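You operate a simulated robot arm through the tools that you are given. There is no shell and no other tool. Be economical: measure what you need, move in short steps, check, and stop when the job is done.

You run a simulated robot arm. Do the job below in one go: nothing can be reset, and whatever is moved stays where it is left.

Task
Shim the foot plate until the gap reads zero, and clamp it.
Fine: slacken the red knob, draw the old shim out, probe with the gap button, use one shim; probe again once clamped. Where these are worked on the way, their far stop is far enough and under half their travel is too little: red knob.

Only the result counts: the job must be done as asked and must still hold three seconds after the hand-in. Knocking over, shifting, dropping, spilling or breaking anything else fails it.

Robot
A 6-joint arm with a two-finger parallel gripper, fixed in place. Base frame: the origin is at the foot of the arm, x ahead of it, y to its left, z up; the work surface is at about z = 880. Lengths are in mm, angles in degrees, forces in N, time in s.
With the tool pointing down near the work surface it reaches from about 260 to 660 mm from the base axis. Its first joint turns from -66.0 to 66.0 degrees. Payload 2.9 kg.
The TCP is the grasp point between the finger pads, 30 mm short of the fingertips. In the tool frame z runs along the fingers and y along their closing line. The gripper opens to 110 mm. The fingers are 20 mm wide and 10 mm thick; the gripper's body (48 by 112 mm) begins 55 mm behind the TCP.
Orientation is told as [roll, pitch, yaw] about the base's x, y, z axes, in that order, counted from this pose: with the fingers straight down and closing along the base's y, the tool's x points along the base's -x, its y along +y and its z along -z.

Tools
- The arm moves only by the tool play_rows. Its argument "steps" is one flat list of numbers, 6 for each row, row after row: the shift along the tool's x, y, z in units of 100 mm (1.0 is 100 mm), then the turn, a rotation vector about the tool's x, y, z in units of 180 degrees (1.0 is 180 degrees). In form: [tx, ty, tz, wx, wy, wz, tx, ty, tz, wx, wy, wz, ...]. A call has 1 to 8 rows; each row is the pose to reach, as a shift and turn from the pose commanded when the call began, along the tool's axes at that moment. "grip" is the gripper command, from -1 (shut) to 1 (fully open), values between in proportion, set as the call begins (left out, the last holds). A call with a number of a shift or a turn outside -1 to 1 is refused whole. Each row takes 0.2 s and may step no farther than 50 mm and 8.6 degrees from the row before; otherwise, or with a gripper value out of range, the whole call is refused. Where a pose cannot be reached the arm comes as near as it can. A force on the tool above 40 N (or 10 N above the force at the start of the call, whichever is more), or a blocked arm, ends the call early, and 0.2 s more pass. Each finger travels about 108 mm/s and halts on what it meets, pressing with about 23 N; the grip force reading is that of the motor and also rises with nothing between the fingers. The clock runs only during rows and for 0.2 s after the last one: add rows that repeat a pose to give the fingers time. It gives the time, the measured TCP pose, the force on the tool (base axes), the opening and the grip force at its end, in the units of the frame above (readings bear some noise), with the torque about the TCP (base axes, N m) and any sound that the robot's microphone picked up, and new pictures: "pictures" is both (left out), scene, wrist or none.
- Cameras (640 x 400 px; columns grow to the right, rows downward): "scene" is fixed at [70.6, 423.8, 1404.7]; the picture's right is [-0.83, -0.56, 0.00], its down [-0.21, 0.31, -0.93] and it looks along [0.52, -0.77, -0.38] (base axes); focal length 354 px, centre (320, 200). "wrist" rides on the gripper at [73, 17, -103] in the tool frame; the picture's right is [-0.23, 0.97, 0.00], its down [-0.76, -0.18, -0.62] and it looks along [-0.61, -0.14, 0.78] (tool axes); focal length 222 px, centre (320, 200). There is no depth. A picture from a camera that has moved, and an enlarged one, comes with that camera's place and axes in the base frame and with its lens.
- close_up(camera, box): a new picture of the part [left, top, right, bottom] of that camera's present view, enlarged. No time passes.
- finish_job(): hands the job in; it is judged then, once.

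Go step by step. Nothing tells you positions but the pictures and the camera data: compare them with the known pose of the tool, close in by small moves and look again before you grip or let go. The budget is 120 turns and 200 pictures, counting those below and the enlarged ones. Unless the task says otherwise, let go and move clear before handing in, and close with one line.

The tools are called after "Emit:" by a JSON object that holds its "op" and its "data". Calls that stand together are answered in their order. play_rows: Moves the arm, as the interface text tells. Its arguments: {"type":"object","properties":{"steps":{"type":"array"},"grip":{"type":"number"},"pictures":{"type":"string","enum":["both","scene","wrist","none"]}},"required":["steps"]} The other tools are called the same way: close_up (camera, box) takes an enlarged picture of a part of a camera's view; finish_job () hands the job in.

At the start:

```text
t: 0.0
ee_pos: [297.7, -249.0, 1282.3]
tool_rot: [0.0, 0.0, 0.0]
ft_force: [0.3, -0.9, -0.2]
ft_torque: [-0.03, -0.01, 0.0]
grip_width: 110.0
grasp_force: 0.0
```

scene: 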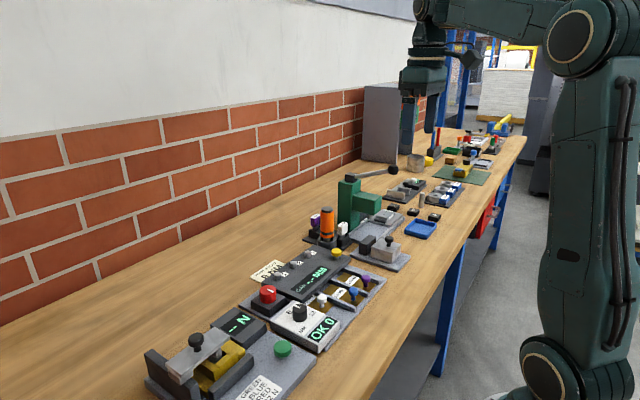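
wrist: 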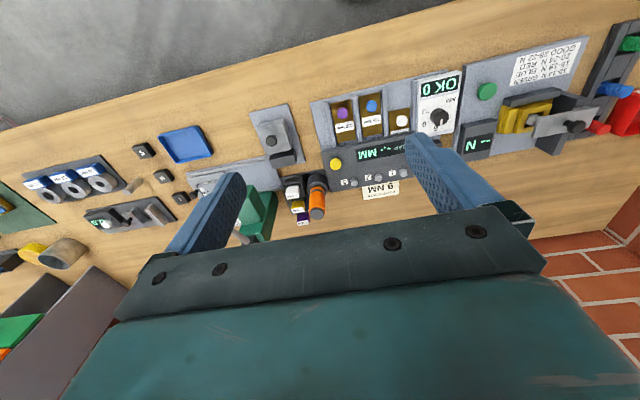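

I see a bench with many stations. I'll enlarge the views to find the foot plate, shims, red knob and gap button.

Emit:
{"op": "close_up", "data": {"camera": "scene", "box": [360, 110, 540, 240]}}

Emit:
{"op": "close_up", "data": {"camera": "scene", "box": [230, 190, 410, 350]}}

Emit:
{"op": "close_up", "data": {"camera": "wrist", "box": [0, 90, 220, 230]}}

Emit:
{"op": "close_up", "data": {"camera": "wrist", "box": [240, 60, 480, 220]}}

```text
3.08 times, centred on (450, 175) of scene
camera zoom: at [70.6, 423.8, 1404.7], right [-0.83, -0.56, 0.0], down [-0.21, 0.31, -0.93], along [0.52, -0.77, -0.38], focal length 1088 px, centre (-80, 277)
```

zoom: 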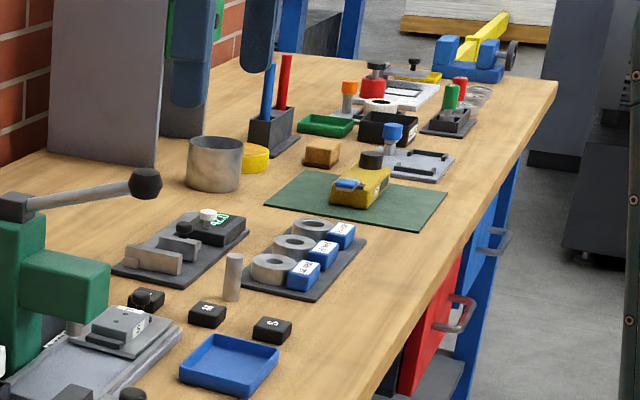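

```text
2.50 times, centred on (320, 270) of scene
camera zoom: at [70.6, 423.8, 1404.7], right [-0.83, -0.56, 0.0], down [-0.21, 0.31, -0.93], along [0.52, -0.77, -0.38], focal length 884 px, centre (320, 25)
```

zoom: 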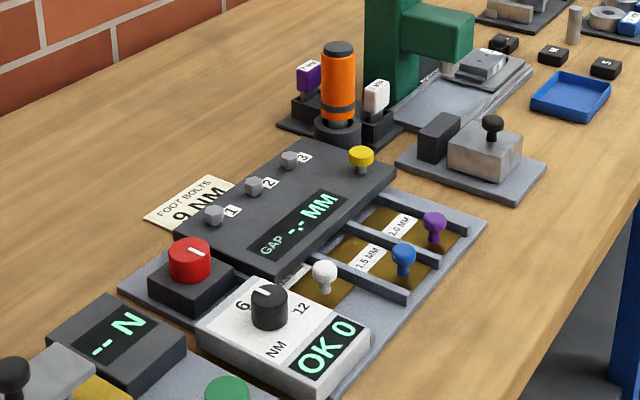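

```text
2.86 times, centred on (110, 160) of wrist
camera zoom: at [225.8, -232.4, 1386.5], right [0.23, 0.97, 0.0], down [0.76, -0.18, 0.62], along [0.61, -0.14, -0.78], focal length 635 px, centre (920, 314)
```

zoom: 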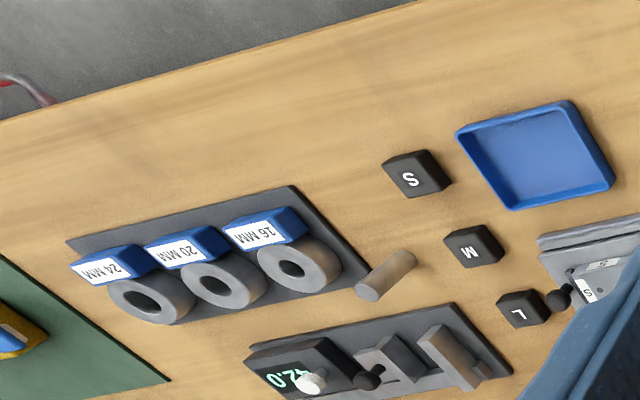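

```text
2.50 times, centred on (360, 140) of wrist
camera zoom: at [225.8, -232.4, 1386.5], right [0.23, 0.97, 0.0], down [0.76, -0.18, 0.62], along [0.61, -0.14, -0.78], focal length 555 px, centre (220, 350)
```

zoom: 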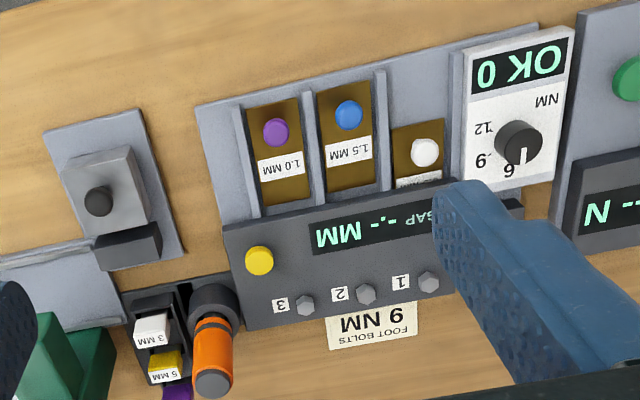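

The foot plate is the dark "GAP" unit: white-knobbed old shim under it, blue 1.5 and purple 1.0 shims, yellow gap button, red knob at about (509,-30). I move closer, staying high, for a better view.

Emit:
{"op": "play_rows", "data": {"steps": [-0.2, 0.25, 0.25, 0, 0, 0, -0.4, 0.5, 0.5, 0, 0, 0, -0.6, 0.75, 0.75, 0, 0, 0, -0.8, 1.0, 1.0, 0, 0, 0], "pictures": "wrist"}}

```text
t: 1.0
ee_pos: [376.5, -147.0, 1182.1]
tool_rot: [0.0, -0.1, 0.0]
ft_force: [0.4, -0.4, -1.3]
ft_torque: [-0.01, 0.03, 0.0]
grip_width: 110.0
grasp_force: 0.1
camera wrist: at [305.8, -130.3, 1285.6], right [0.23, 0.97, 0.0], down [0.76, -0.18, 0.62], along [0.61, -0.14, -0.78], focal length 222 px, centre (320, 200)
```

wrist: 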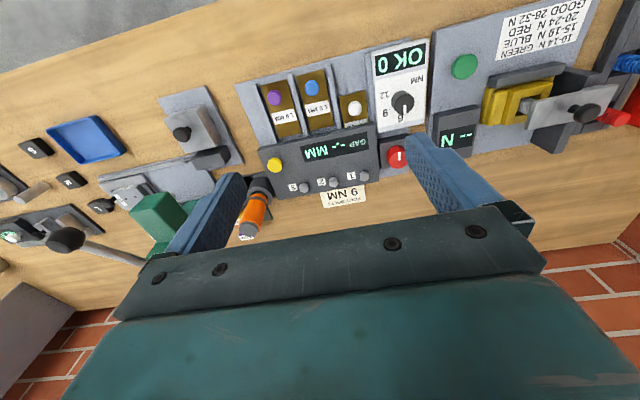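

Emit:
{"op": "close_up", "data": {"camera": "wrist", "box": [230, 30, 450, 220]}}

Emit:
{"op": "close_up", "data": {"camera": "scene", "box": [230, 230, 390, 360]}}

```text
2.11 times, centred on (340, 125) of wrist
camera zoom: at [305.8, -130.3, 1285.6], right [0.23, 0.97, 0.0], down [0.76, -0.18, 0.62], along [0.61, -0.14, -0.78], focal length 468 px, centre (278, 358)
```

zoom: 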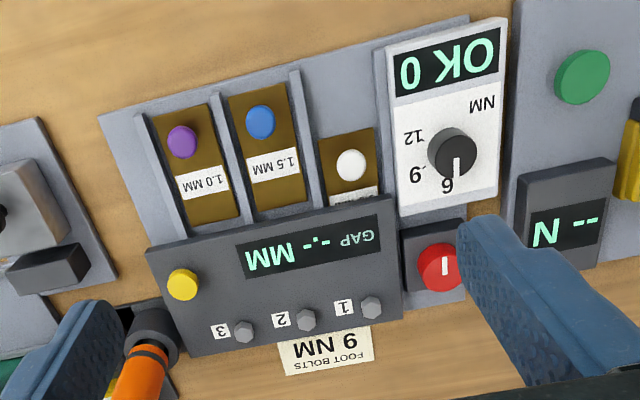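

```text
3.08 times, centred on (310, 295) of scene
camera zoom: at [70.7, 423.8, 1404.7], right [-0.83, -0.56, 0.0], down [-0.21, 0.31, -0.93], along [0.52, -0.77, -0.38], focal length 1088 px, centre (351, -92)
```

zoom: 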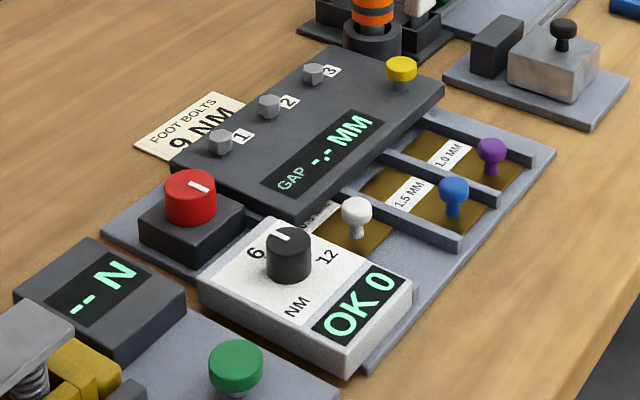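

Triangulated: red knob top about (519,-38,933), plate top z about 917. I go over the red knob with the fingers partly closed.

Emit:
{"op": "play_rows", "data": {"steps": [-0.24, 0.18, 0.3, 0, 0, 0, -0.48, 0.37, 0.6, 0, 0, 0, -0.72, 0.54, 0.9, 0, 0, 0], "grip": 0.0, "pictures": "none"}}

Emit:
{"op": "play_rows", "data": {"steps": [-0.24, 0.18, 0.2, 0, 0, 0, -0.48, 0.37, 0.4, 0, 0, 0, -0.71, 0.54, 0.6, 0, 0, 0, -0.71, 0.54, 0.6, 0, 0, 0]}}

```text
t: 1.8
ee_pos: [450.1, -93.3, 1092.3]
tool_rot: [0.1, -0.1, -0.1]
ft_force: [-0.3, -0.6, 0.4]
ft_torque: [0.03, 0.02, 0.02]
grip_width: 54.8
grasp_force: 0.0
```

```text
t: 2.8
ee_pos: [520.1, -39.7, 1033.3]
tool_rot: [0.1, 0.0, 0.1]
ft_force: [-0.3, 0.4, 0.2]
ft_torque: [0.01, 0.02, -0.01]
grip_width: 55.1
grasp_force: 0.1
camera wrist: at [448.9, -23.5, 1137.3], right [0.23, 0.97, 0.0], down [0.76, -0.18, 0.62], along [0.61, -0.14, -0.78], focal length 222 px, centre (320, 200)
```

scene: 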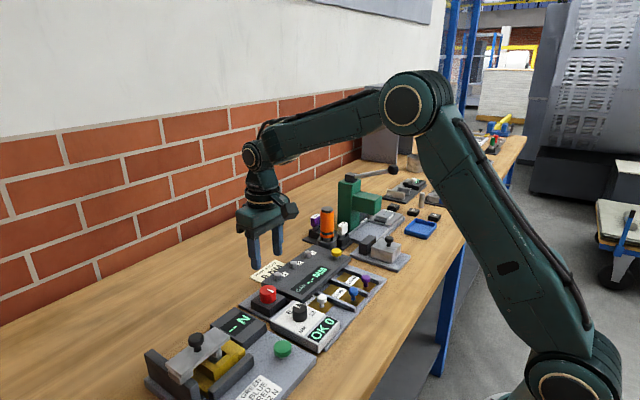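
wrist: 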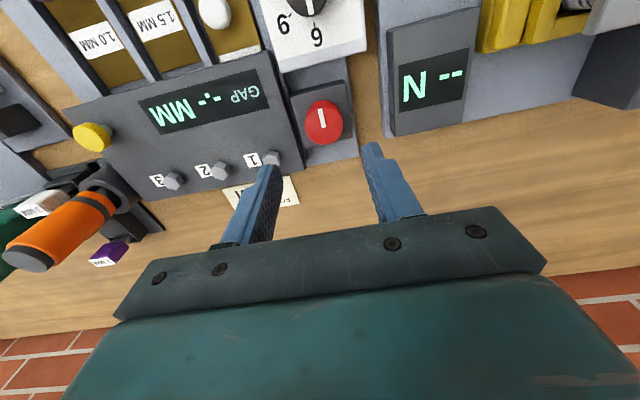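

The knob is right under the tool; I descend and close on it.

Emit:
{"op": "play_rows", "data": {"steps": [0.01, 0.03, 0.3, 0, 0, 0, 0.01, 0.03, 0.6, 0, 0, 0, 0.01, 0.03, 0.75, 0, 0, 0, 0.01, 0.03, 0.85, 0, 0, 0, 0.01, 0.03, 0.85, 0, 0, 0]}}

```text
t: 4.0
ee_pos: [517.5, -37.3, 947.9]
tool_rot: [0.0, 0.0, 0.1]
ft_force: [-0.2, -1.1, -0.4]
ft_torque: [0.0, 0.03, 0.02]
grip_width: 54.8
grasp_force: 0.1
camera wrist: at [446.4, -21.9, 1051.3], right [0.23, 0.97, 0.0], down [0.76, -0.18, 0.62], along [0.61, -0.14, -0.78], focal length 222 px, centre (320, 200)
```

scene: 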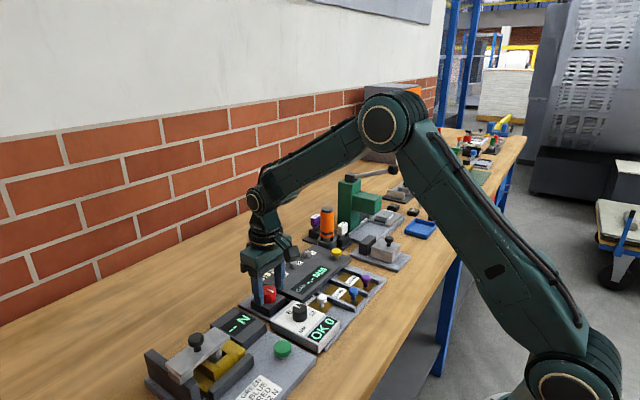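
wrist: 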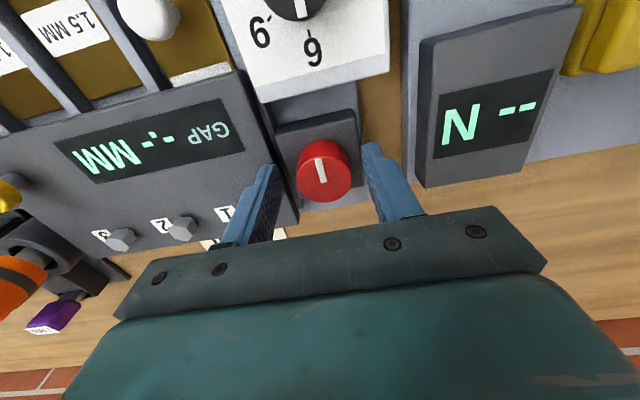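

Aligned. Closing on the knob.

Emit:
{"op": "play_rows", "data": {"steps": [0.01, 0.01, 0, 0, 0, 0, 0.01, 0.01, 0, 0, 0, 0], "grip": -1, "pictures": "wrist"}}

```text
t: 4.6
ee_pos: [518.4, -36.9, 947.8]
tool_rot: [0.0, -0.1, -0.1]
ft_force: [2.9, 1.4, 1.1]
ft_torque: [0.1, 0.66, 0.09]
grip_width: 35.0
grasp_force: 45.3
camera wrist: at [446.4, -20.3, 1051.2], right [0.23, 0.97, 0.0], down [0.76, -0.18, 0.62], along [0.61, -0.14, -0.78], focal length 222 px, centre (320, 200)
```

wrist: 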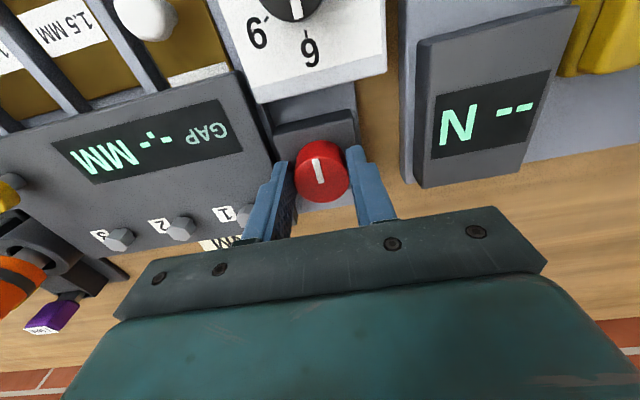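

Gripped at 35 mm. Now turn counter-clockwise about 32°, watching the torque.

Emit:
{"op": "play_rows", "data": {"steps": [0, 0, 0, 0, 0, -0.044, 0, 0, 0, 0, 0, -0.088, 0, 0, 0, 0, 0, -0.132, 0, 0, 0, 0, 0, -0.176], "pictures": "wrist"}}

```text
t: 5.6
ee_pos: [519.0, -38.2, 947.2]
tool_rot: [-0.1, 0.0, 31.5]
ft_force: [-1.2, -17.7, -2.9]
ft_torque: [-0.14, -0.84, -0.02]
grip_width: 35.6
grasp_force: 45.3
camera wrist: at [448.9, -62.6, 1051.3], right [-0.32, 0.95, 0.0], down [0.74, 0.25, 0.62], along [0.59, 0.2, -0.78], focal length 222 px, centre (320, 200)
```

wrist: 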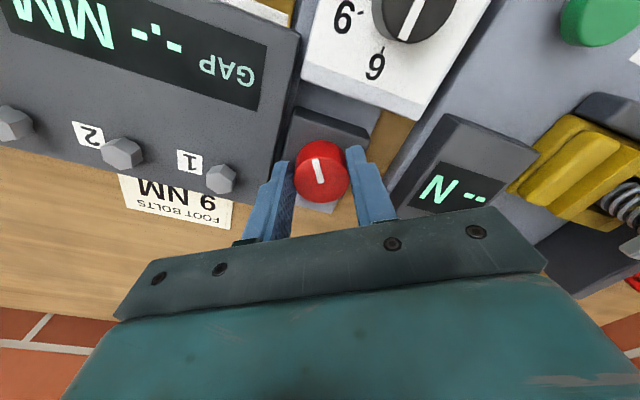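

The knob follows freely; a small side load says re-centre about 1.5 mm. Continue turning.

Emit:
{"op": "play_rows", "data": {"steps": [0.008, -0.013, 0, 0, 0, -0.044, 0.008, -0.013, 0, 0, 0, -0.088, 0.008, -0.013, 0, 0, 0, -0.132, 0.008, -0.013, 0, 0, 0, -0.176], "pictures": "wrist"}}

```text
t: 6.6
ee_pos: [519.7, -40.7, 947.6]
tool_rot: [-0.3, 0.0, 63.3]
ft_force: [14.4, -23.6, -10.7]
ft_torque: [-0.1, -0.67, -0.13]
grip_width: 35.1
grasp_force: 45.0
camera wrist: at [473.0, -97.7, 1051.2], right [-0.77, 0.64, 0.0], down [0.5, 0.6, 0.62], along [0.4, 0.48, -0.78], focal length 222 px, centre (320, 200)
```

wrist: 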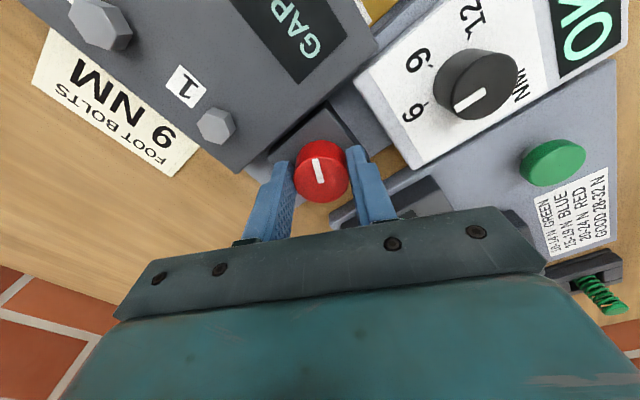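

Side force rose, so I'll shift the other way a little and look at the force before turning further.

Emit:
{"op": "play_rows", "data": {"steps": [-0.015, 0.025, 0, 0, 0, 0, -0.015, 0.025, 0, 0, 0, 0], "pictures": "none"}}

```text
t: 7.0
ee_pos: [519.5, -40.8, 947.7]
tool_rot: [-0.7, 0.1, 62.9]
ft_force: [5.1, -3.2, -5.3]
ft_torque: [-0.11, -0.37, -0.01]
grip_width: 35.0
grasp_force: 45.7
stopped in row 1: the force on the tool passed its limit at 43 N (the readings are from after the stop); the commanded pose is now the measured one
```

Force is relieved now. Continue turning in place.

Emit:
{"op": "play_rows", "data": {"steps": [0, 0, 0, 0, 0, -0.04, 0, 0, 0, 0, 0, -0.08, 0, 0, 0, 0, 0, -0.12], "pictures": "wrist"}}

```text
t: 7.8
ee_pos: [521.3, -41.4, 947.9]
tool_rot: [-0.9, 0.3, 84.6]
ft_force: [22.6, -10.6, -16.4]
ft_torque: [0.48, -0.03, -0.11]
grip_width: 35.3
grasp_force: 45.2
camera wrist: at [497.5, -111.1, 1051.6], right [-0.95, 0.32, -0.01], down [0.24, 0.75, 0.62], along [0.21, 0.59, -0.78], focal length 222 px, centre (320, 200)
```

wrist: 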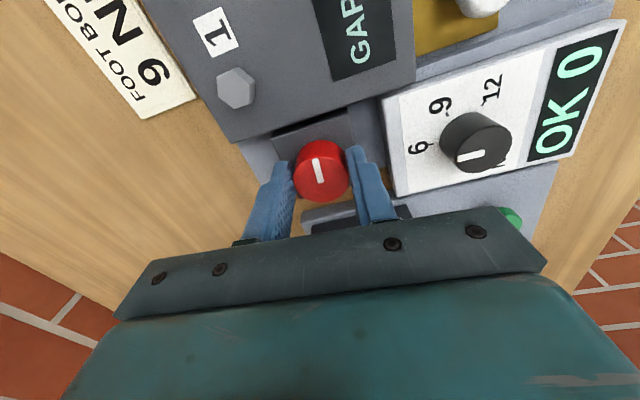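

Knob has turned about 85°. Ease the side load by moving toward where it pushes, and see.

Emit:
{"op": "play_rows", "data": {"steps": [0.004, -0.013, 0.005, 0, 0, 0, 0.008, -0.02, 0.01, 0, 0, 0], "pictures": "none"}}

```text
t: 8.4
ee_pos: [520.8, -40.4, 946.9]
tool_rot: [-0.6, 0.4, 84.6]
ft_force: [8.3, -6.9, -4.6]
ft_torque: [-1.02, -0.32, -0.05]
grip_width: 35.1
grasp_force: 45.1
```

Better. Continue turning.

Emit:
{"op": "play_rows", "data": {"steps": [0, 0, 0, 0, 0, -0.04, 0.002, -0.005, 0, 0, 0, -0.08, 0.002, -0.005, 0, 0, 0, -0.12], "pictures": "wrist"}}

```text
t: 9.2
ee_pos: [523.2, -40.2, 947.0]
tool_rot: [-0.6, 0.5, 106.4]
ft_force: [10.5, -2.9, 9.6]
ft_torque: [1.05, 0.11, -0.05]
grip_width: 35.3
grasp_force: 45.4
camera wrist: at [526.9, -114.8, 1052.0], right [-1.0, -0.06, -0.01], down [-0.05, 0.78, 0.62], along [-0.03, 0.62, -0.79], focal length 222 px, centre (320, 200)
```

wrist: 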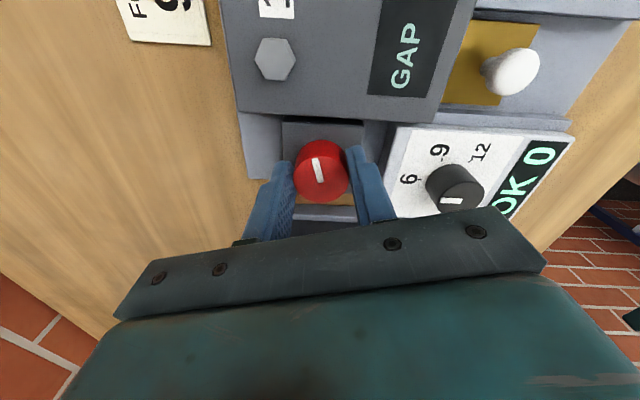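

Still turning freely (106°); continue to the stop.

Emit:
{"op": "play_rows", "data": {"steps": [0, -0.005, 0, 0, 0, -0.04, 0, -0.01, 0, 0, 0, -0.08, 0, -0.01, 0, 0, 0, -0.12, 0, -0.01, 0, 0, 0, -0.16], "pictures": "wrist"}}

```text
t: 10.2
ee_pos: [524.0, -39.2, 947.7]
tool_rot: [-0.5, 0.8, 135.2]
ft_force: [19.4, 5.3, 8.4]
ft_torque: [0.73, -0.2, -0.03]
grip_width: 35.1
grasp_force: 45.4
camera wrist: at [563.7, -102.4, 1052.4], right [-0.85, -0.53, -0.01], down [-0.42, 0.67, 0.61], along [-0.32, 0.52, -0.79], focal length 222 px, centre (320, 200)
```

wrist: 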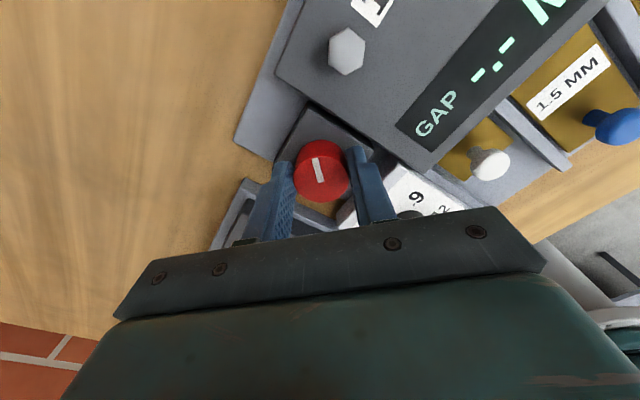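

135° and still going. Continue.

Emit:
{"op": "play_rows", "data": {"steps": [0, -0.005, 0, 0, 0, -0.04, 0.005, -0.01, 0, 0, 0, -0.08, 0.01, -0.01, 0, 0, 0, -0.12, 0.01, -0.01, 0, 0, 0, -0.16], "pictures": "wrist"}}

```text
t: 11.2
ee_pos: [524.7, -38.5, 946.1]
tool_rot: [-0.1, 0.7, 164.4]
ft_force: [13.7, 27.3, 12.3]
ft_torque: [0.51, -1.2, -0.12]
grip_width: 35.1
grasp_force: 45.2
camera wrist: at [590.5, -73.9, 1052.4], right [-0.48, -0.88, 0.0], down [-0.69, 0.38, 0.61], along [-0.54, 0.3, -0.79], focal length 222 px, centre (320, 200)
```

wrist: 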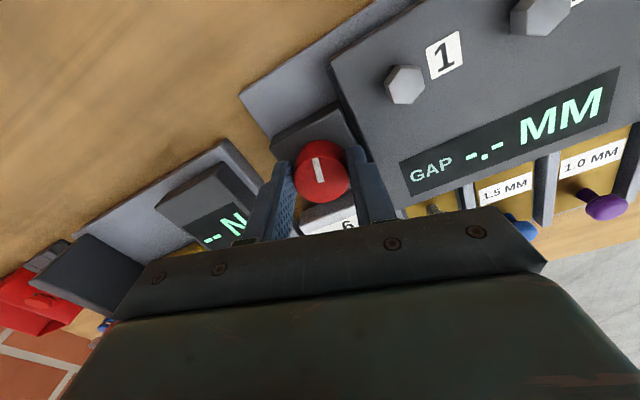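

Side load is up; re-centre as it pushes, and turn further.

Emit:
{"op": "play_rows", "data": {"steps": [0.004, -0.02, 0, 0, 0, 0, 0.004, -0.02, 0, 0, 0, -0.04, 0.004, -0.025, 0, 0, 0, -0.08], "pictures": "wrist"}}

```text
t: 11.9
ee_pos: [524.8, -37.5, 947.3]
tool_rot: [0.5, 0.5, 167.8]
ft_force: [0.7, -4.7, -0.3]
ft_torque: [-0.23, 0.09, 0.03]
grip_width: 35.3
grasp_force: 45.0
out of reach, approached as far as the arm can: row 2, 3
stopped in row 3: the force on the tool passed its limit at 49 N (the readings are from after the stop); the commanded pose is now the measured one
camera wrist: at [593.1, -68.0, 1052.3], right [-0.43, -0.9, 0.01], down [-0.71, 0.34, 0.61], along [-0.56, 0.26, -0.79], focal length 222 px, centre (320, 200)
```

wrist: 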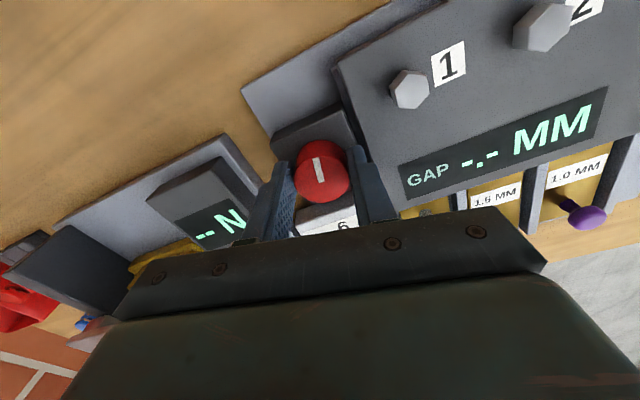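

The wrist has run out of travel with the knob turned about 168°. I release, lift and unwind to take another bite.

Emit:
{"op": "play_rows", "data": {"steps": [0, 0, 0, 0, 0, 0, 0, 0, 0, 0, 0, 0, 0, 0, -0.3, 0, 0, 0, 0, 0, -0.6, 0, 0, 0], "grip": 0.0}}

Emit:
{"op": "close_up", "data": {"camera": "scene", "box": [230, 230, 390, 360]}}

```text
t: 12.9
ee_pos: [523.8, -36.1, 1007.1]
tool_rot: [0.4, 0.6, 168.0]
ft_force: [0.0, -0.5, 1.9]
ft_torque: [0.03, 0.02, 0.0]
grip_width: 54.9
grasp_force: 0.0
camera wrist: at [592.1, -66.8, 1111.5], right [-0.42, -0.91, 0.01], down [-0.71, 0.34, 0.61], along [-0.56, 0.26, -0.79], focal length 222 px, centre (320, 200)
```

scene: 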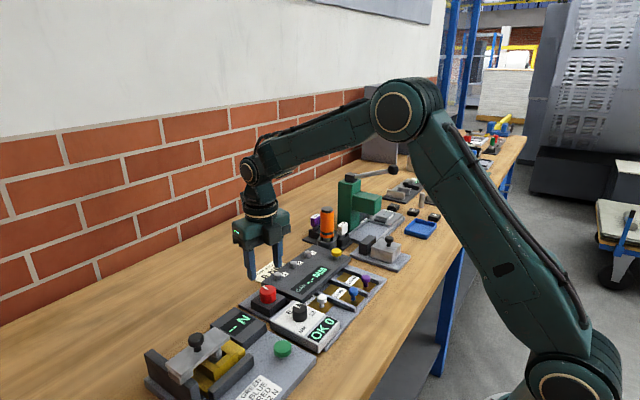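
wrist: 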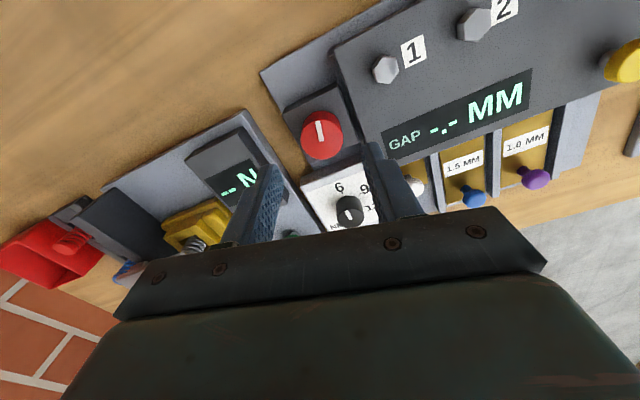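

```text
3.08 times, centred on (310, 295) of scene
camera zoom: at [70.6, 423.8, 1404.7], right [-0.83, -0.56, 0.0], down [-0.21, 0.31, -0.93], along [0.52, -0.77, -0.38], focal length 1088 px, centre (351, -92)
```

zoom: 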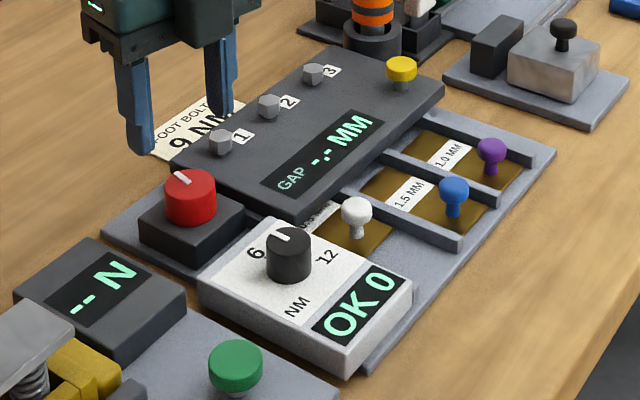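

Knob marker now points the opposite way (~170° turned); refined knob centre about (523,-38). Unwinding the wrist.

Emit:
{"op": "play_rows", "data": {"steps": [0, 0, 0, 0, 0, 0.047, 0, 0, 0, 0, 0, 0.094, 0, 0, 0, 0, 0, 0.141, 0, 0, 0, 0, 0, 0.188, 0, 0, 0, 0, 0, 0.235, 0, 0, 0, 0, 0, 0.282, 0, 0, 0, 0, 0, 0.329, 0, 0, 0, 0, 0, 0.376], "pictures": "none"}}

Emit:
{"op": "play_rows", "data": {"steps": [0, 0, 0, 0, 0, 0.047, 0, 0, 0, 0, 0, 0.094, 0, 0, 0, 0, 0, 0.141, 0, 0, 0, 0, 0, 0.188, 0, 0, 0, 0, 0, 0.235, 0, 0, 0, 0, 0, 0.282, 0, 0, 0, 0, 0, 0.329, 0, 0, 0, 0, 0, 0.376], "pictures": "none"}}

Emit:
{"op": "play_rows", "data": {"steps": [0, 0, 0, 0, 0, 0.047, 0, 0, 0, 0, 0, 0.094, 0, 0, 0, 0, 0, 0.141, 0, 0, 0, 0, 0, 0.181, 0, 0, 0, 0, 0, 0.181], "pictures": "wrist"}}

```text
t: 14.7
ee_pos: [524.8, -34.6, 1007.2]
tool_rot: [-0.4, 0.7, 100.3]
ft_force: [0.5, -1.1, 1.0]
ft_torque: [-0.02, 0.02, -0.01]
grip_width: 55.1
grasp_force: 0.1
```

```text
t: 16.5
ee_pos: [525.3, -35.6, 1007.5]
tool_rot: [-0.8, -0.1, 32.5]
ft_force: [-0.1, -1.0, 0.0]
ft_torque: [0.01, 0.01, -0.02]
grip_width: 55.1
grasp_force: 0.1
```

```text
t: 17.7
ee_pos: [524.6, -36.1, 1007.8]
tool_rot: [-0.6, -0.6, 0.1]
ft_force: [-1.2, -0.9, -0.8]
ft_torque: [-0.03, 0.01, -0.01]
grip_width: 55.3
grasp_force: 0.0
camera wrist: at [452.6, -17.5, 1110.3], right [0.23, 0.97, -0.01], down [0.76, -0.17, 0.63], along [0.61, -0.15, -0.78], focal length 222 px, centre (320, 200)
```

wrist: 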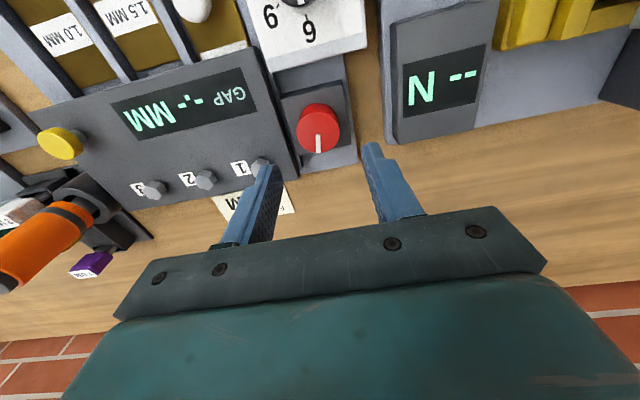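

Knob centre about (521,-37). Straighten the slight tilt, descend and grip again.

Emit:
{"op": "play_rows", "data": {"steps": [0.03, -0.01, 0.2, -0.003, 0.003, 0, 0.03, -0.01, 0.4, -0.003, 0.003, 0, 0.03, -0.01, 0.6, -0.003, 0.003, 0, 0.03, -0.01, 0.6, -0.003, 0.003, 0], "pictures": "wrist"}}

Emit:
{"op": "play_rows", "data": {"steps": [0, 0, 0, 0, 0, 0, 0, 0, 0, 0, 0, 0], "grip": -1, "pictures": "none"}}

Emit:
{"op": "play_rows", "data": {"steps": [0, 0, 0, 0, 0, -0.04, 0, 0, 0, 0, 0, -0.08, 0, 0, 0, 0, 0, -0.12, 0, 0, 0, 0, 0, -0.16], "pictures": "wrist"}}

```text
t: 18.7
ee_pos: [520.9, -36.8, 948.3]
tool_rot: [-0.1, 0.0, 0.3]
ft_force: [-0.1, -0.4, -0.2]
ft_torque: [0.01, 0.0, 0.01]
grip_width: 55.2
grasp_force: 0.1
camera wrist: at [450.2, -19.9, 1052.1], right [0.22, 0.97, 0.0], down [0.76, -0.17, 0.62], along [0.61, -0.14, -0.78], focal length 222 px, centre (320, 200)
```

wrist: 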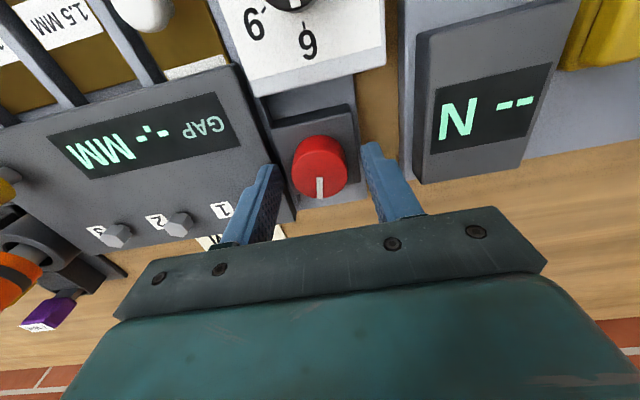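

```text
t: 19.3
ee_pos: [521.8, -36.7, 947.7]
tool_rot: [-0.1, 0.0, 0.1]
ft_force: [1.2, -3.6, -1.8]
ft_torque: [-0.02, -0.31, -0.02]
grip_width: 35.1
grasp_force: 44.8
```

```text
t: 20.3
ee_pos: [523.7, -37.1, 949.3]
tool_rot: [0.0, 0.2, 29.1]
ft_force: [-1.0, 4.1, 2.7]
ft_torque: [0.23, 0.03, -0.73]
grip_width: 35.1
grasp_force: 44.8
camera wrist: at [452.7, -57.0, 1052.0], right [-0.28, 0.96, 0.0], down [0.75, 0.22, 0.62], along [0.6, 0.17, -0.78], focal length 222 px, centre (320, 200)
```

wrist: 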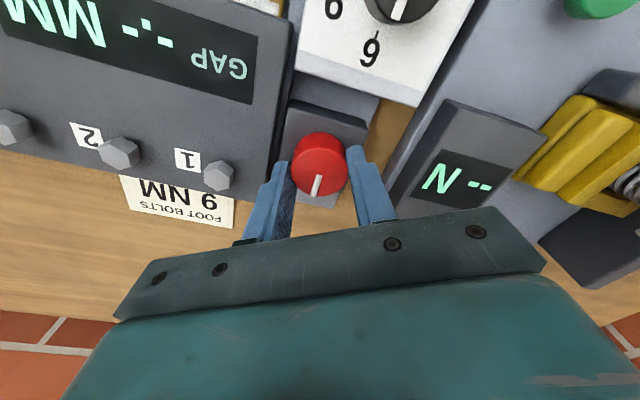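

The knob hit its stop (torque −0.73 Nm, marker lagging): slackened. I release, lift, straighten the wrist and look at the white-knobbed shim.

Emit:
{"op": "play_rows", "data": {"steps": [0, 0, 0, 0, 0, 0, 0, 0, 0, 0, 0, 0, 0, 0, -0.35, 0, 0, 0, 0, 0, -0.7, 0, 0, 0, 0, 0, -0.7, 0, 0, 0.04, 0, 0, -0.7, 0, 0, 0.08, 0, 0, -0.7, 0, 0, 0.12, 0, 0, -0.7, 0, 0, 0.161], "grip": 0.0, "pictures": "none"}}

Emit:
{"op": "play_rows", "data": {"steps": [0.4, -0.2, 0, 0, 0, 0, 0.8, -0.4, 0, 0, 0, 0, 0.95, -0.63, 0, 0, 0, 0, 0.95, -0.63, 0, 0, 0, 0]}}

```text
t: 22.1
ee_pos: [522.8, -36.9, 1017.5]
tool_rot: [-0.1, 0.1, -0.1]
ft_force: [0.1, 0.2, 0.0]
ft_torque: [0.0, 0.0, 0.0]
grip_width: 54.9
grasp_force: 0.0
```

```text
t: 23.1
ee_pos: [426.8, -101.5, 1017.6]
tool_rot: [-0.2, 0.1, -0.1]
ft_force: [-0.1, 0.0, 0.0]
ft_torque: [0.0, 0.01, 0.0]
grip_width: 54.9
grasp_force: 0.1
camera wrist: at [355.7, -83.8, 1122.5], right [0.23, 0.97, 0.0], down [0.76, -0.18, 0.62], along [0.61, -0.14, -0.78], focal length 222 px, centre (320, 200)
```

scene: 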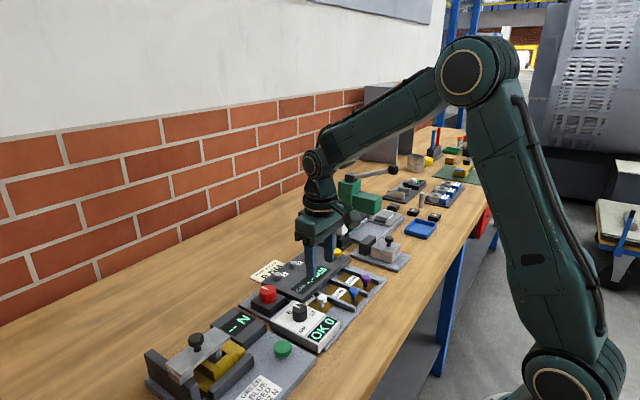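
wrist: 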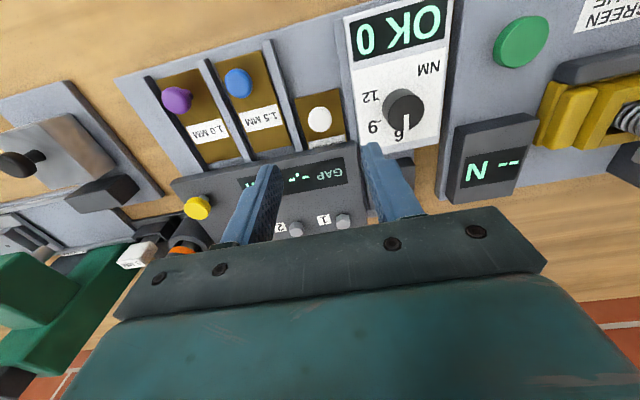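

Emit:
{"op": "close_up", "data": {"camera": "wrist", "box": [120, 30, 440, 230]}}

Emit:
{"op": "close_up", "data": {"camera": "scene", "box": [280, 250, 400, 340]}}

```text
2.00 times, centred on (280, 130) of wrist
camera zoom: at [355.7, -83.8, 1122.5], right [0.23, 0.97, 0.0], down [0.76, -0.18, 0.62], along [0.61, -0.14, -0.78], focal length 444 px, centre (400, 340)
```

zoom: 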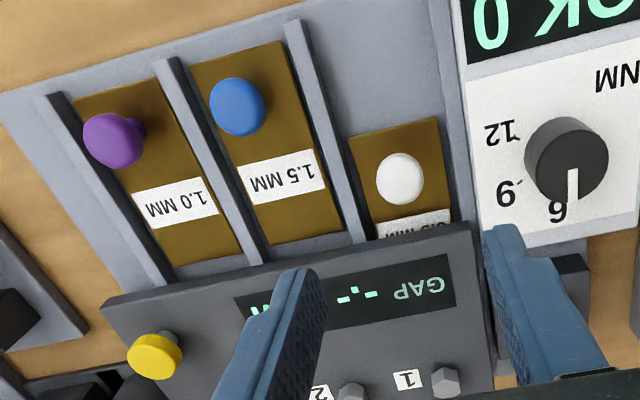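

```text
4.44 times, centred on (340, 295) of scene
camera zoom: at [70.6, 423.8, 1404.7], right [-0.83, -0.56, 0.0], down [-0.21, 0.31, -0.93], along [0.52, -0.77, -0.38], focal length 1572 px, centre (231, -222)
```

zoom: 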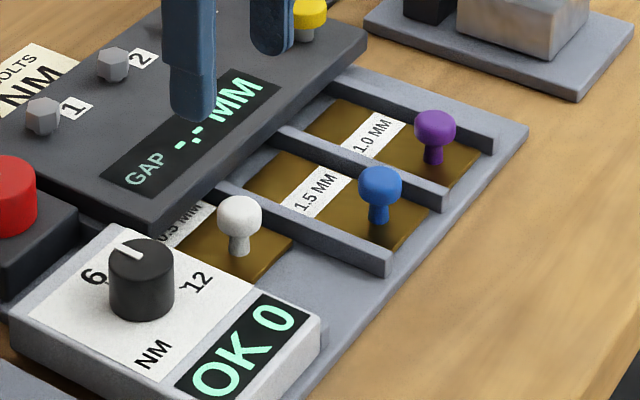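

Old shim's white knob is about (426,-99.5,912); stored shims' knobs are at x≈379 (blue y≈-159, purple y≈-219). So "out" is about 47 mm toward the robot. I descend on the white knob with a narrow opening.

Emit:
{"op": "play_rows", "data": {"steps": [0.008, 0.02, 0.3, 0, 0, 0, 0.008, 0.02, 0.55, 0, 0, 0, 0.008, 0.02, 0.65, 0, 0, 0, 0.008, 0.02, 0.65, 0, 0, 0], "grip": -0.36}}

Emit:
{"op": "close_up", "data": {"camera": "wrist", "box": [220, 70, 420, 230]}}

Emit:
{"op": "close_up", "data": {"camera": "scene", "box": [270, 240, 390, 340]}}

```text
t: 24.1
ee_pos: [426.6, -98.5, 953.1]
tool_rot: [0.0, 0.0, 0.1]
ft_force: [0.2, 0.5, -0.2]
ft_torque: [0.03, 0.0, -0.02]
grip_width: 35.6
grasp_force: 0.1
camera wrist: at [355.2, -81.3, 1057.3], right [0.23, 0.97, 0.0], down [0.76, -0.18, 0.62], along [0.61, -0.14, -0.78], focal length 222 px, centre (320, 200)
```

scene: 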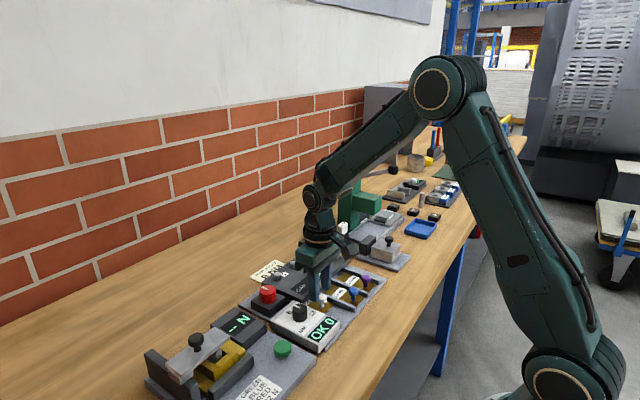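
wrist: 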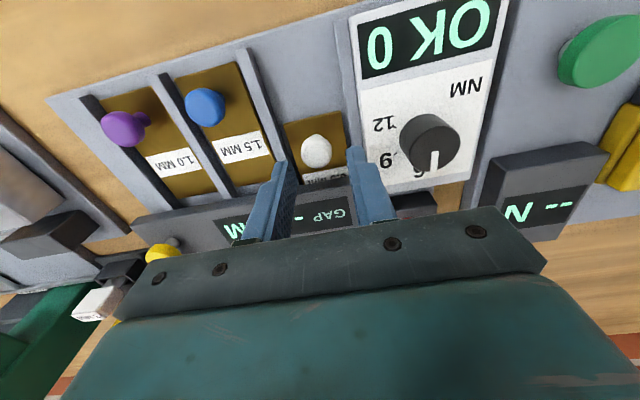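

```text
2.50 times, centred on (320, 150) of wrist
camera zoom: at [355.2, -81.3, 1057.3], right [0.23, 0.97, 0.0], down [0.76, -0.18, 0.62], along [0.61, -0.14, -0.78], focal length 555 px, centre (320, 325)
```

zoom: 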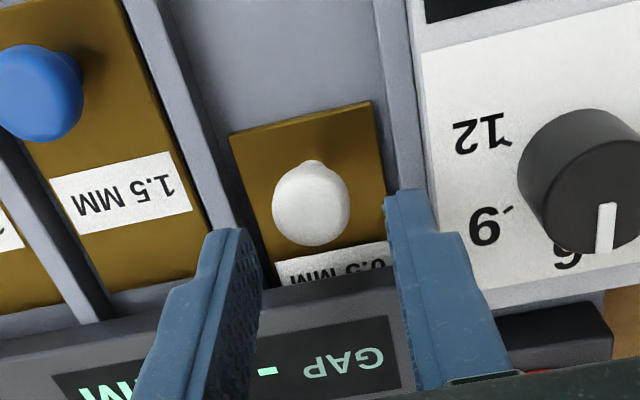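

```text
4.00 times, centred on (330, 290) of scene
camera zoom: at [70.6, 423.8, 1404.7], right [-0.83, -0.56, 0.0], down [-0.21, 0.31, -0.93], along [0.52, -0.77, -0.38], focal length 1414 px, centre (280, -160)
```

zoom: 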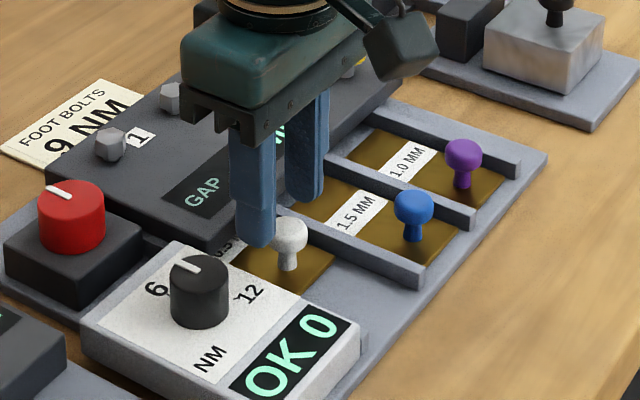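

Well aligned. Descend 23 mm and grip.

Emit:
{"op": "play_rows", "data": {"steps": [0, -0.015, 0.12, 0, 0, 0, 0, -0.015, 0.23, 0, 0, 0, 0, -0.015, 0.23, 0, 0, 0], "pictures": "none"}}

Emit:
{"op": "play_rows", "data": {"steps": [0, 0, 0, 0, 0, 0, 0, 0, 0, 0, 0, 0], "grip": -1, "pictures": "wrist"}}

```text
t: 24.9
ee_pos: [425.7, -98.9, 929.4]
tool_rot: [-0.1, 0.1, 0.0]
ft_force: [0.4, 0.1, -0.8]
ft_torque: [0.0, -0.02, 0.0]
grip_width: 35.4
grasp_force: 0.1
```

```text
t: 25.5
ee_pos: [426.8, -99.8, 930.3]
tool_rot: [-0.1, 0.0, -0.1]
ft_force: [-0.5, -2.4, -3.0]
ft_torque: [-0.04, -0.11, 0.0]
grip_width: 20.8
grasp_force: 44.8
camera wrist: at [355.4, -83.0, 1034.2], right [0.23, 0.97, 0.0], down [0.76, -0.18, 0.62], along [0.61, -0.14, -0.78], focal length 222 px, centre (320, 200)
```

wrist: 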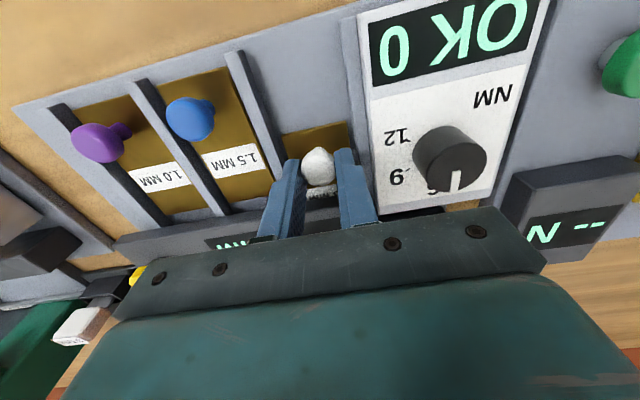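

Gripped at 20.8 mm. Draw slowly out along −x.

Emit:
{"op": "play_rows", "data": {"steps": [0.06, 0, 0, 0, 0, 0, 0.12, 0, 0, 0, 0, 0, 0.18, 0, 0, 0, 0, 0, 0.24, 0, 0, 0, 0, 0, 0.3, 0, 0, 0, 0, 0, 0.36, 0, 0, 0, 0, 0, 0.42, 0, 0, 0, 0, 0, 0.48, 0, 0, 0, 0, 0]}}

```text
t: 27.3
ee_pos: [381.8, -100.2, 929.2]
tool_rot: [-0.2, -0.2, 0.0]
ft_force: [7.7, -3.8, 17.5]
ft_torque: [-0.04, 0.82, 0.03]
grip_width: 21.0
grasp_force: 45.0
camera wrist: at [309.1, -82.8, 1033.6], right [0.23, 0.97, 0.0], down [0.76, -0.18, 0.63], along [0.61, -0.14, -0.78], focal length 222 px, centre (320, 200)
```

scene: 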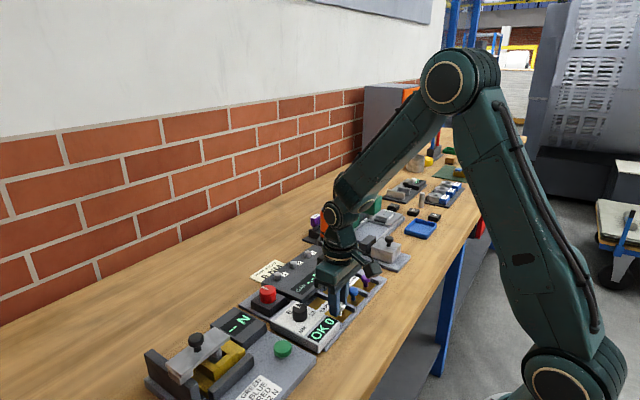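
wrist: 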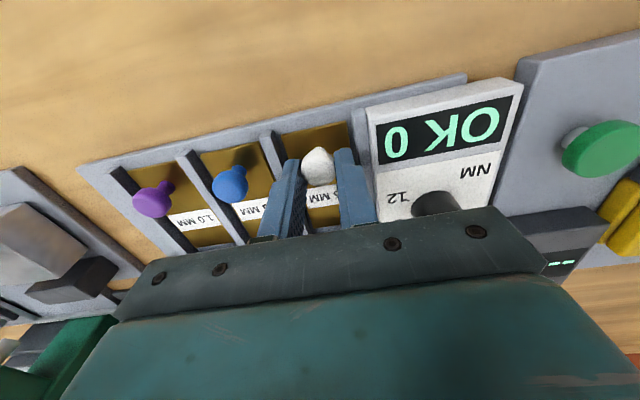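

The shim slid out to the same line as the others (≈381, at its stop). Release and lift straight up.

Emit:
{"op": "play_rows", "data": {"steps": [-0.02, 0, 0, 0, 0, 0, -0.02, 0, 0, 0, 0, 0, -0.02, 0, 0, 0, 0, 0, -0.02, 0, -0.3, 0, 0, 0, -0.02, 0, -0.7, 0, 0, 0], "grip": -0.36}}

Emit:
{"op": "close_up", "data": {"camera": "wrist", "box": [120, 70, 420, 250]}}

Emit:
{"op": "close_up", "data": {"camera": "scene", "box": [270, 240, 390, 340]}}

```text
t: 28.5
ee_pos: [380.5, -100.0, 1000.9]
tool_rot: [-0.1, 0.2, -0.1]
ft_force: [-0.3, 1.5, 0.5]
ft_torque: [-0.01, -0.04, -0.01]
grip_width: 35.2
grasp_force: 0.1
camera wrist: at [308.6, -82.6, 1104.4], right [0.23, 0.97, 0.0], down [0.76, -0.18, 0.62], along [0.61, -0.14, -0.78], focal length 222 px, centre (320, 200)
```

scene: 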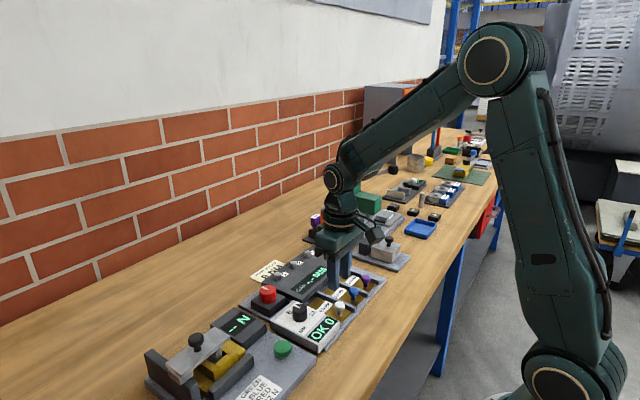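
wrist: 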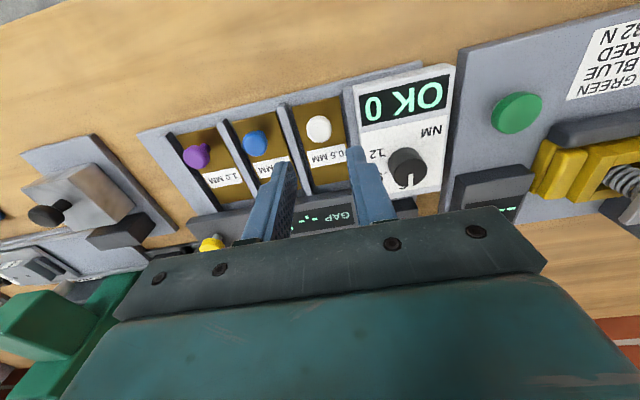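

```text
2.13 times, centred on (270, 160) of wrist
camera zoom: at [308.6, -82.6, 1104.4], right [0.23, 0.97, 0.0], down [0.76, -0.18, 0.62], along [0.61, -0.14, -0.78], focal length 474 px, centre (427, 285)
```

zoom: 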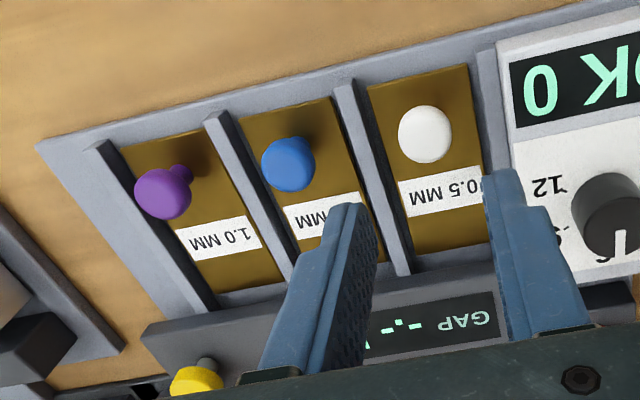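

```text
4.00 times, centred on (330, 290) of scene
camera zoom: at [70.6, 423.8, 1404.7], right [-0.83, -0.56, 0.0], down [-0.21, 0.31, -0.93], along [0.52, -0.77, -0.38], focal length 1414 px, centre (280, -160)
```

zoom: 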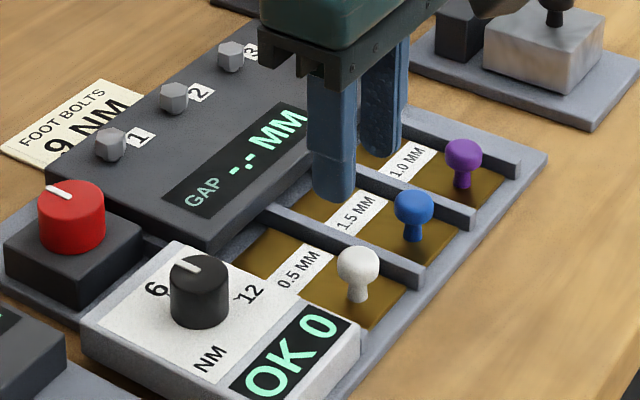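

Old 0.5 shim is fully out. Next the yellow button: I'll approach with fingers shut and the gripper yawed −48° so its body stays clear of the tall orange driver.

Emit:
{"op": "play_rows", "data": {"steps": [0, 0, -0.4, 0, 0, 0, -0.12, -0.18, -0.5, 0, 0, 0.045, -0.24, -0.36, -0.5, 0, 0, 0.09, -0.36, -0.54, -0.5, 0, 0, 0.135, -0.48, -0.72, -0.5, 0, 0, 0.18, -0.6, -0.9, -0.5, 0, 0, 0.225, -0.7, -1.0, -0.5, 0, 0, 0.267, -0.7, -1.0, -0.5, 0, 0, 0.267], "grip": -1}}

```text
t: 30.3
ee_pos: [452.2, -200.9, 1048.7]
tool_rot: [-0.1, -0.1, -48.2]
ft_force: [-0.2, 0.9, -0.3]
ft_torque: [0.04, 0.01, 0.02]
grip_width: 0.0
grasp_force: 22.8
camera wrist: at [417.2, -134.7, 1152.6], right [0.88, 0.48, 0.0], down [0.38, -0.68, 0.62], along [0.3, -0.55, -0.78], focal length 222 px, centre (320, 200)
```

scene: 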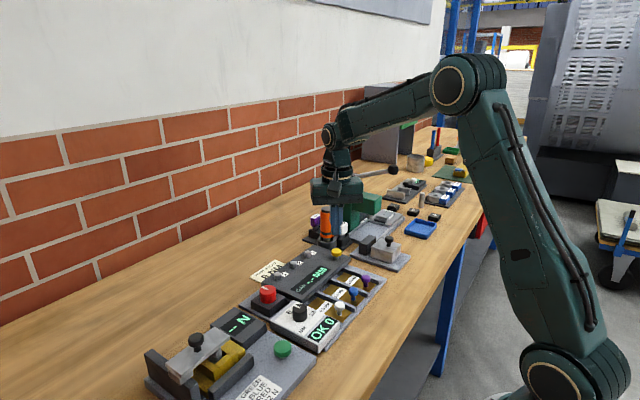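
wrist: 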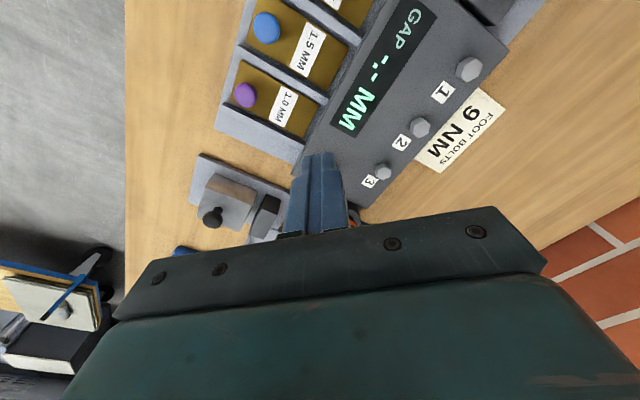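

Button triangulated at (482,-253.5), top near z 938. Move above it with the tips at about 955.

Emit:
{"op": "play_rows", "data": {"steps": [-0.3, -0.065, 0, 0, 0, 0, -0.591, -0.129, 0, 0, 0, 0, -0.591, -0.129, 0.35, 0, 0, 0, -0.591, -0.129, 0.63, 0, 0, 0, -0.591, -0.129, 0.63, 0, 0, 0]}}

Emit:
{"op": "close_up", "data": {"camera": "scene", "box": [270, 200, 390, 300]}}

```text
t: 31.5
ee_pos: [481.9, -254.2, 986.2]
tool_rot: [-0.1, -0.1, -48.0]
ft_force: [0.0, 0.2, 0.1]
ft_torque: [-0.03, 0.02, 0.0]
grip_width: 0.0
grasp_force: 23.1
camera wrist: at [446.7, -187.6, 1089.0], right [0.88, 0.48, 0.0], down [0.38, -0.68, 0.62], along [0.3, -0.55, -0.78], focal length 222 px, centre (320, 200)
```

scene: 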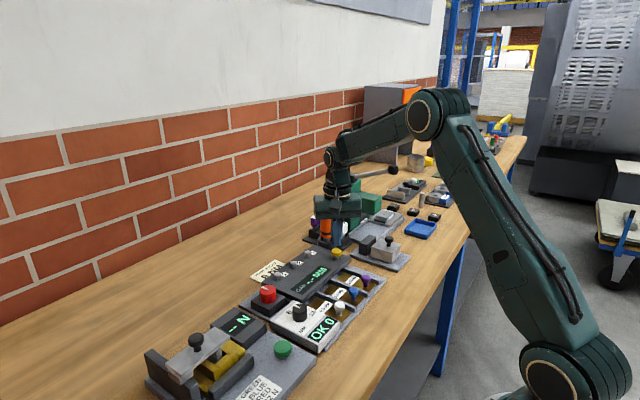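
wrist: 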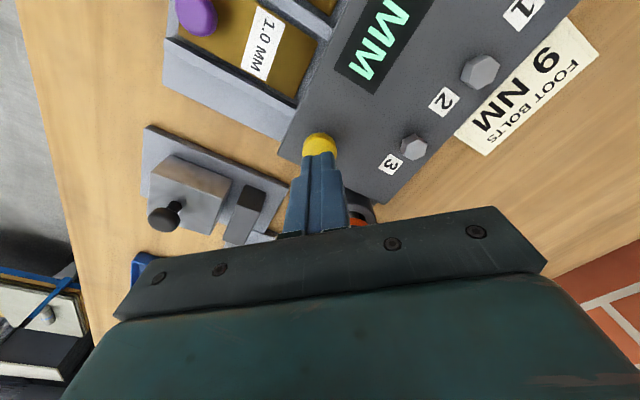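

```text
4.00 times, centred on (330, 250) of scene
camera zoom: at [70.6, 423.8, 1404.7], right [-0.83, -0.56, 0.0], down [-0.21, 0.31, -0.93], along [0.52, -0.77, -0.38], focal length 1414 px, centre (280, 0)
```

zoom: 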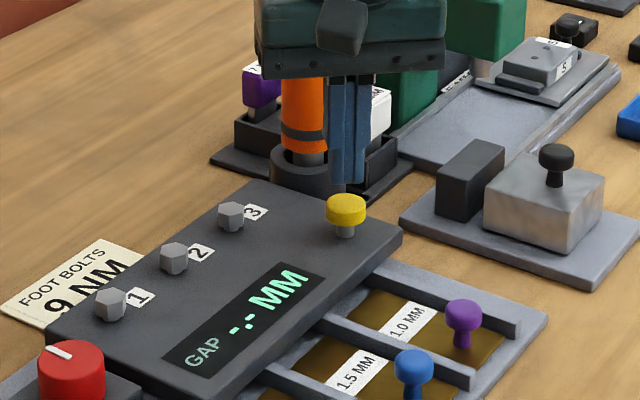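

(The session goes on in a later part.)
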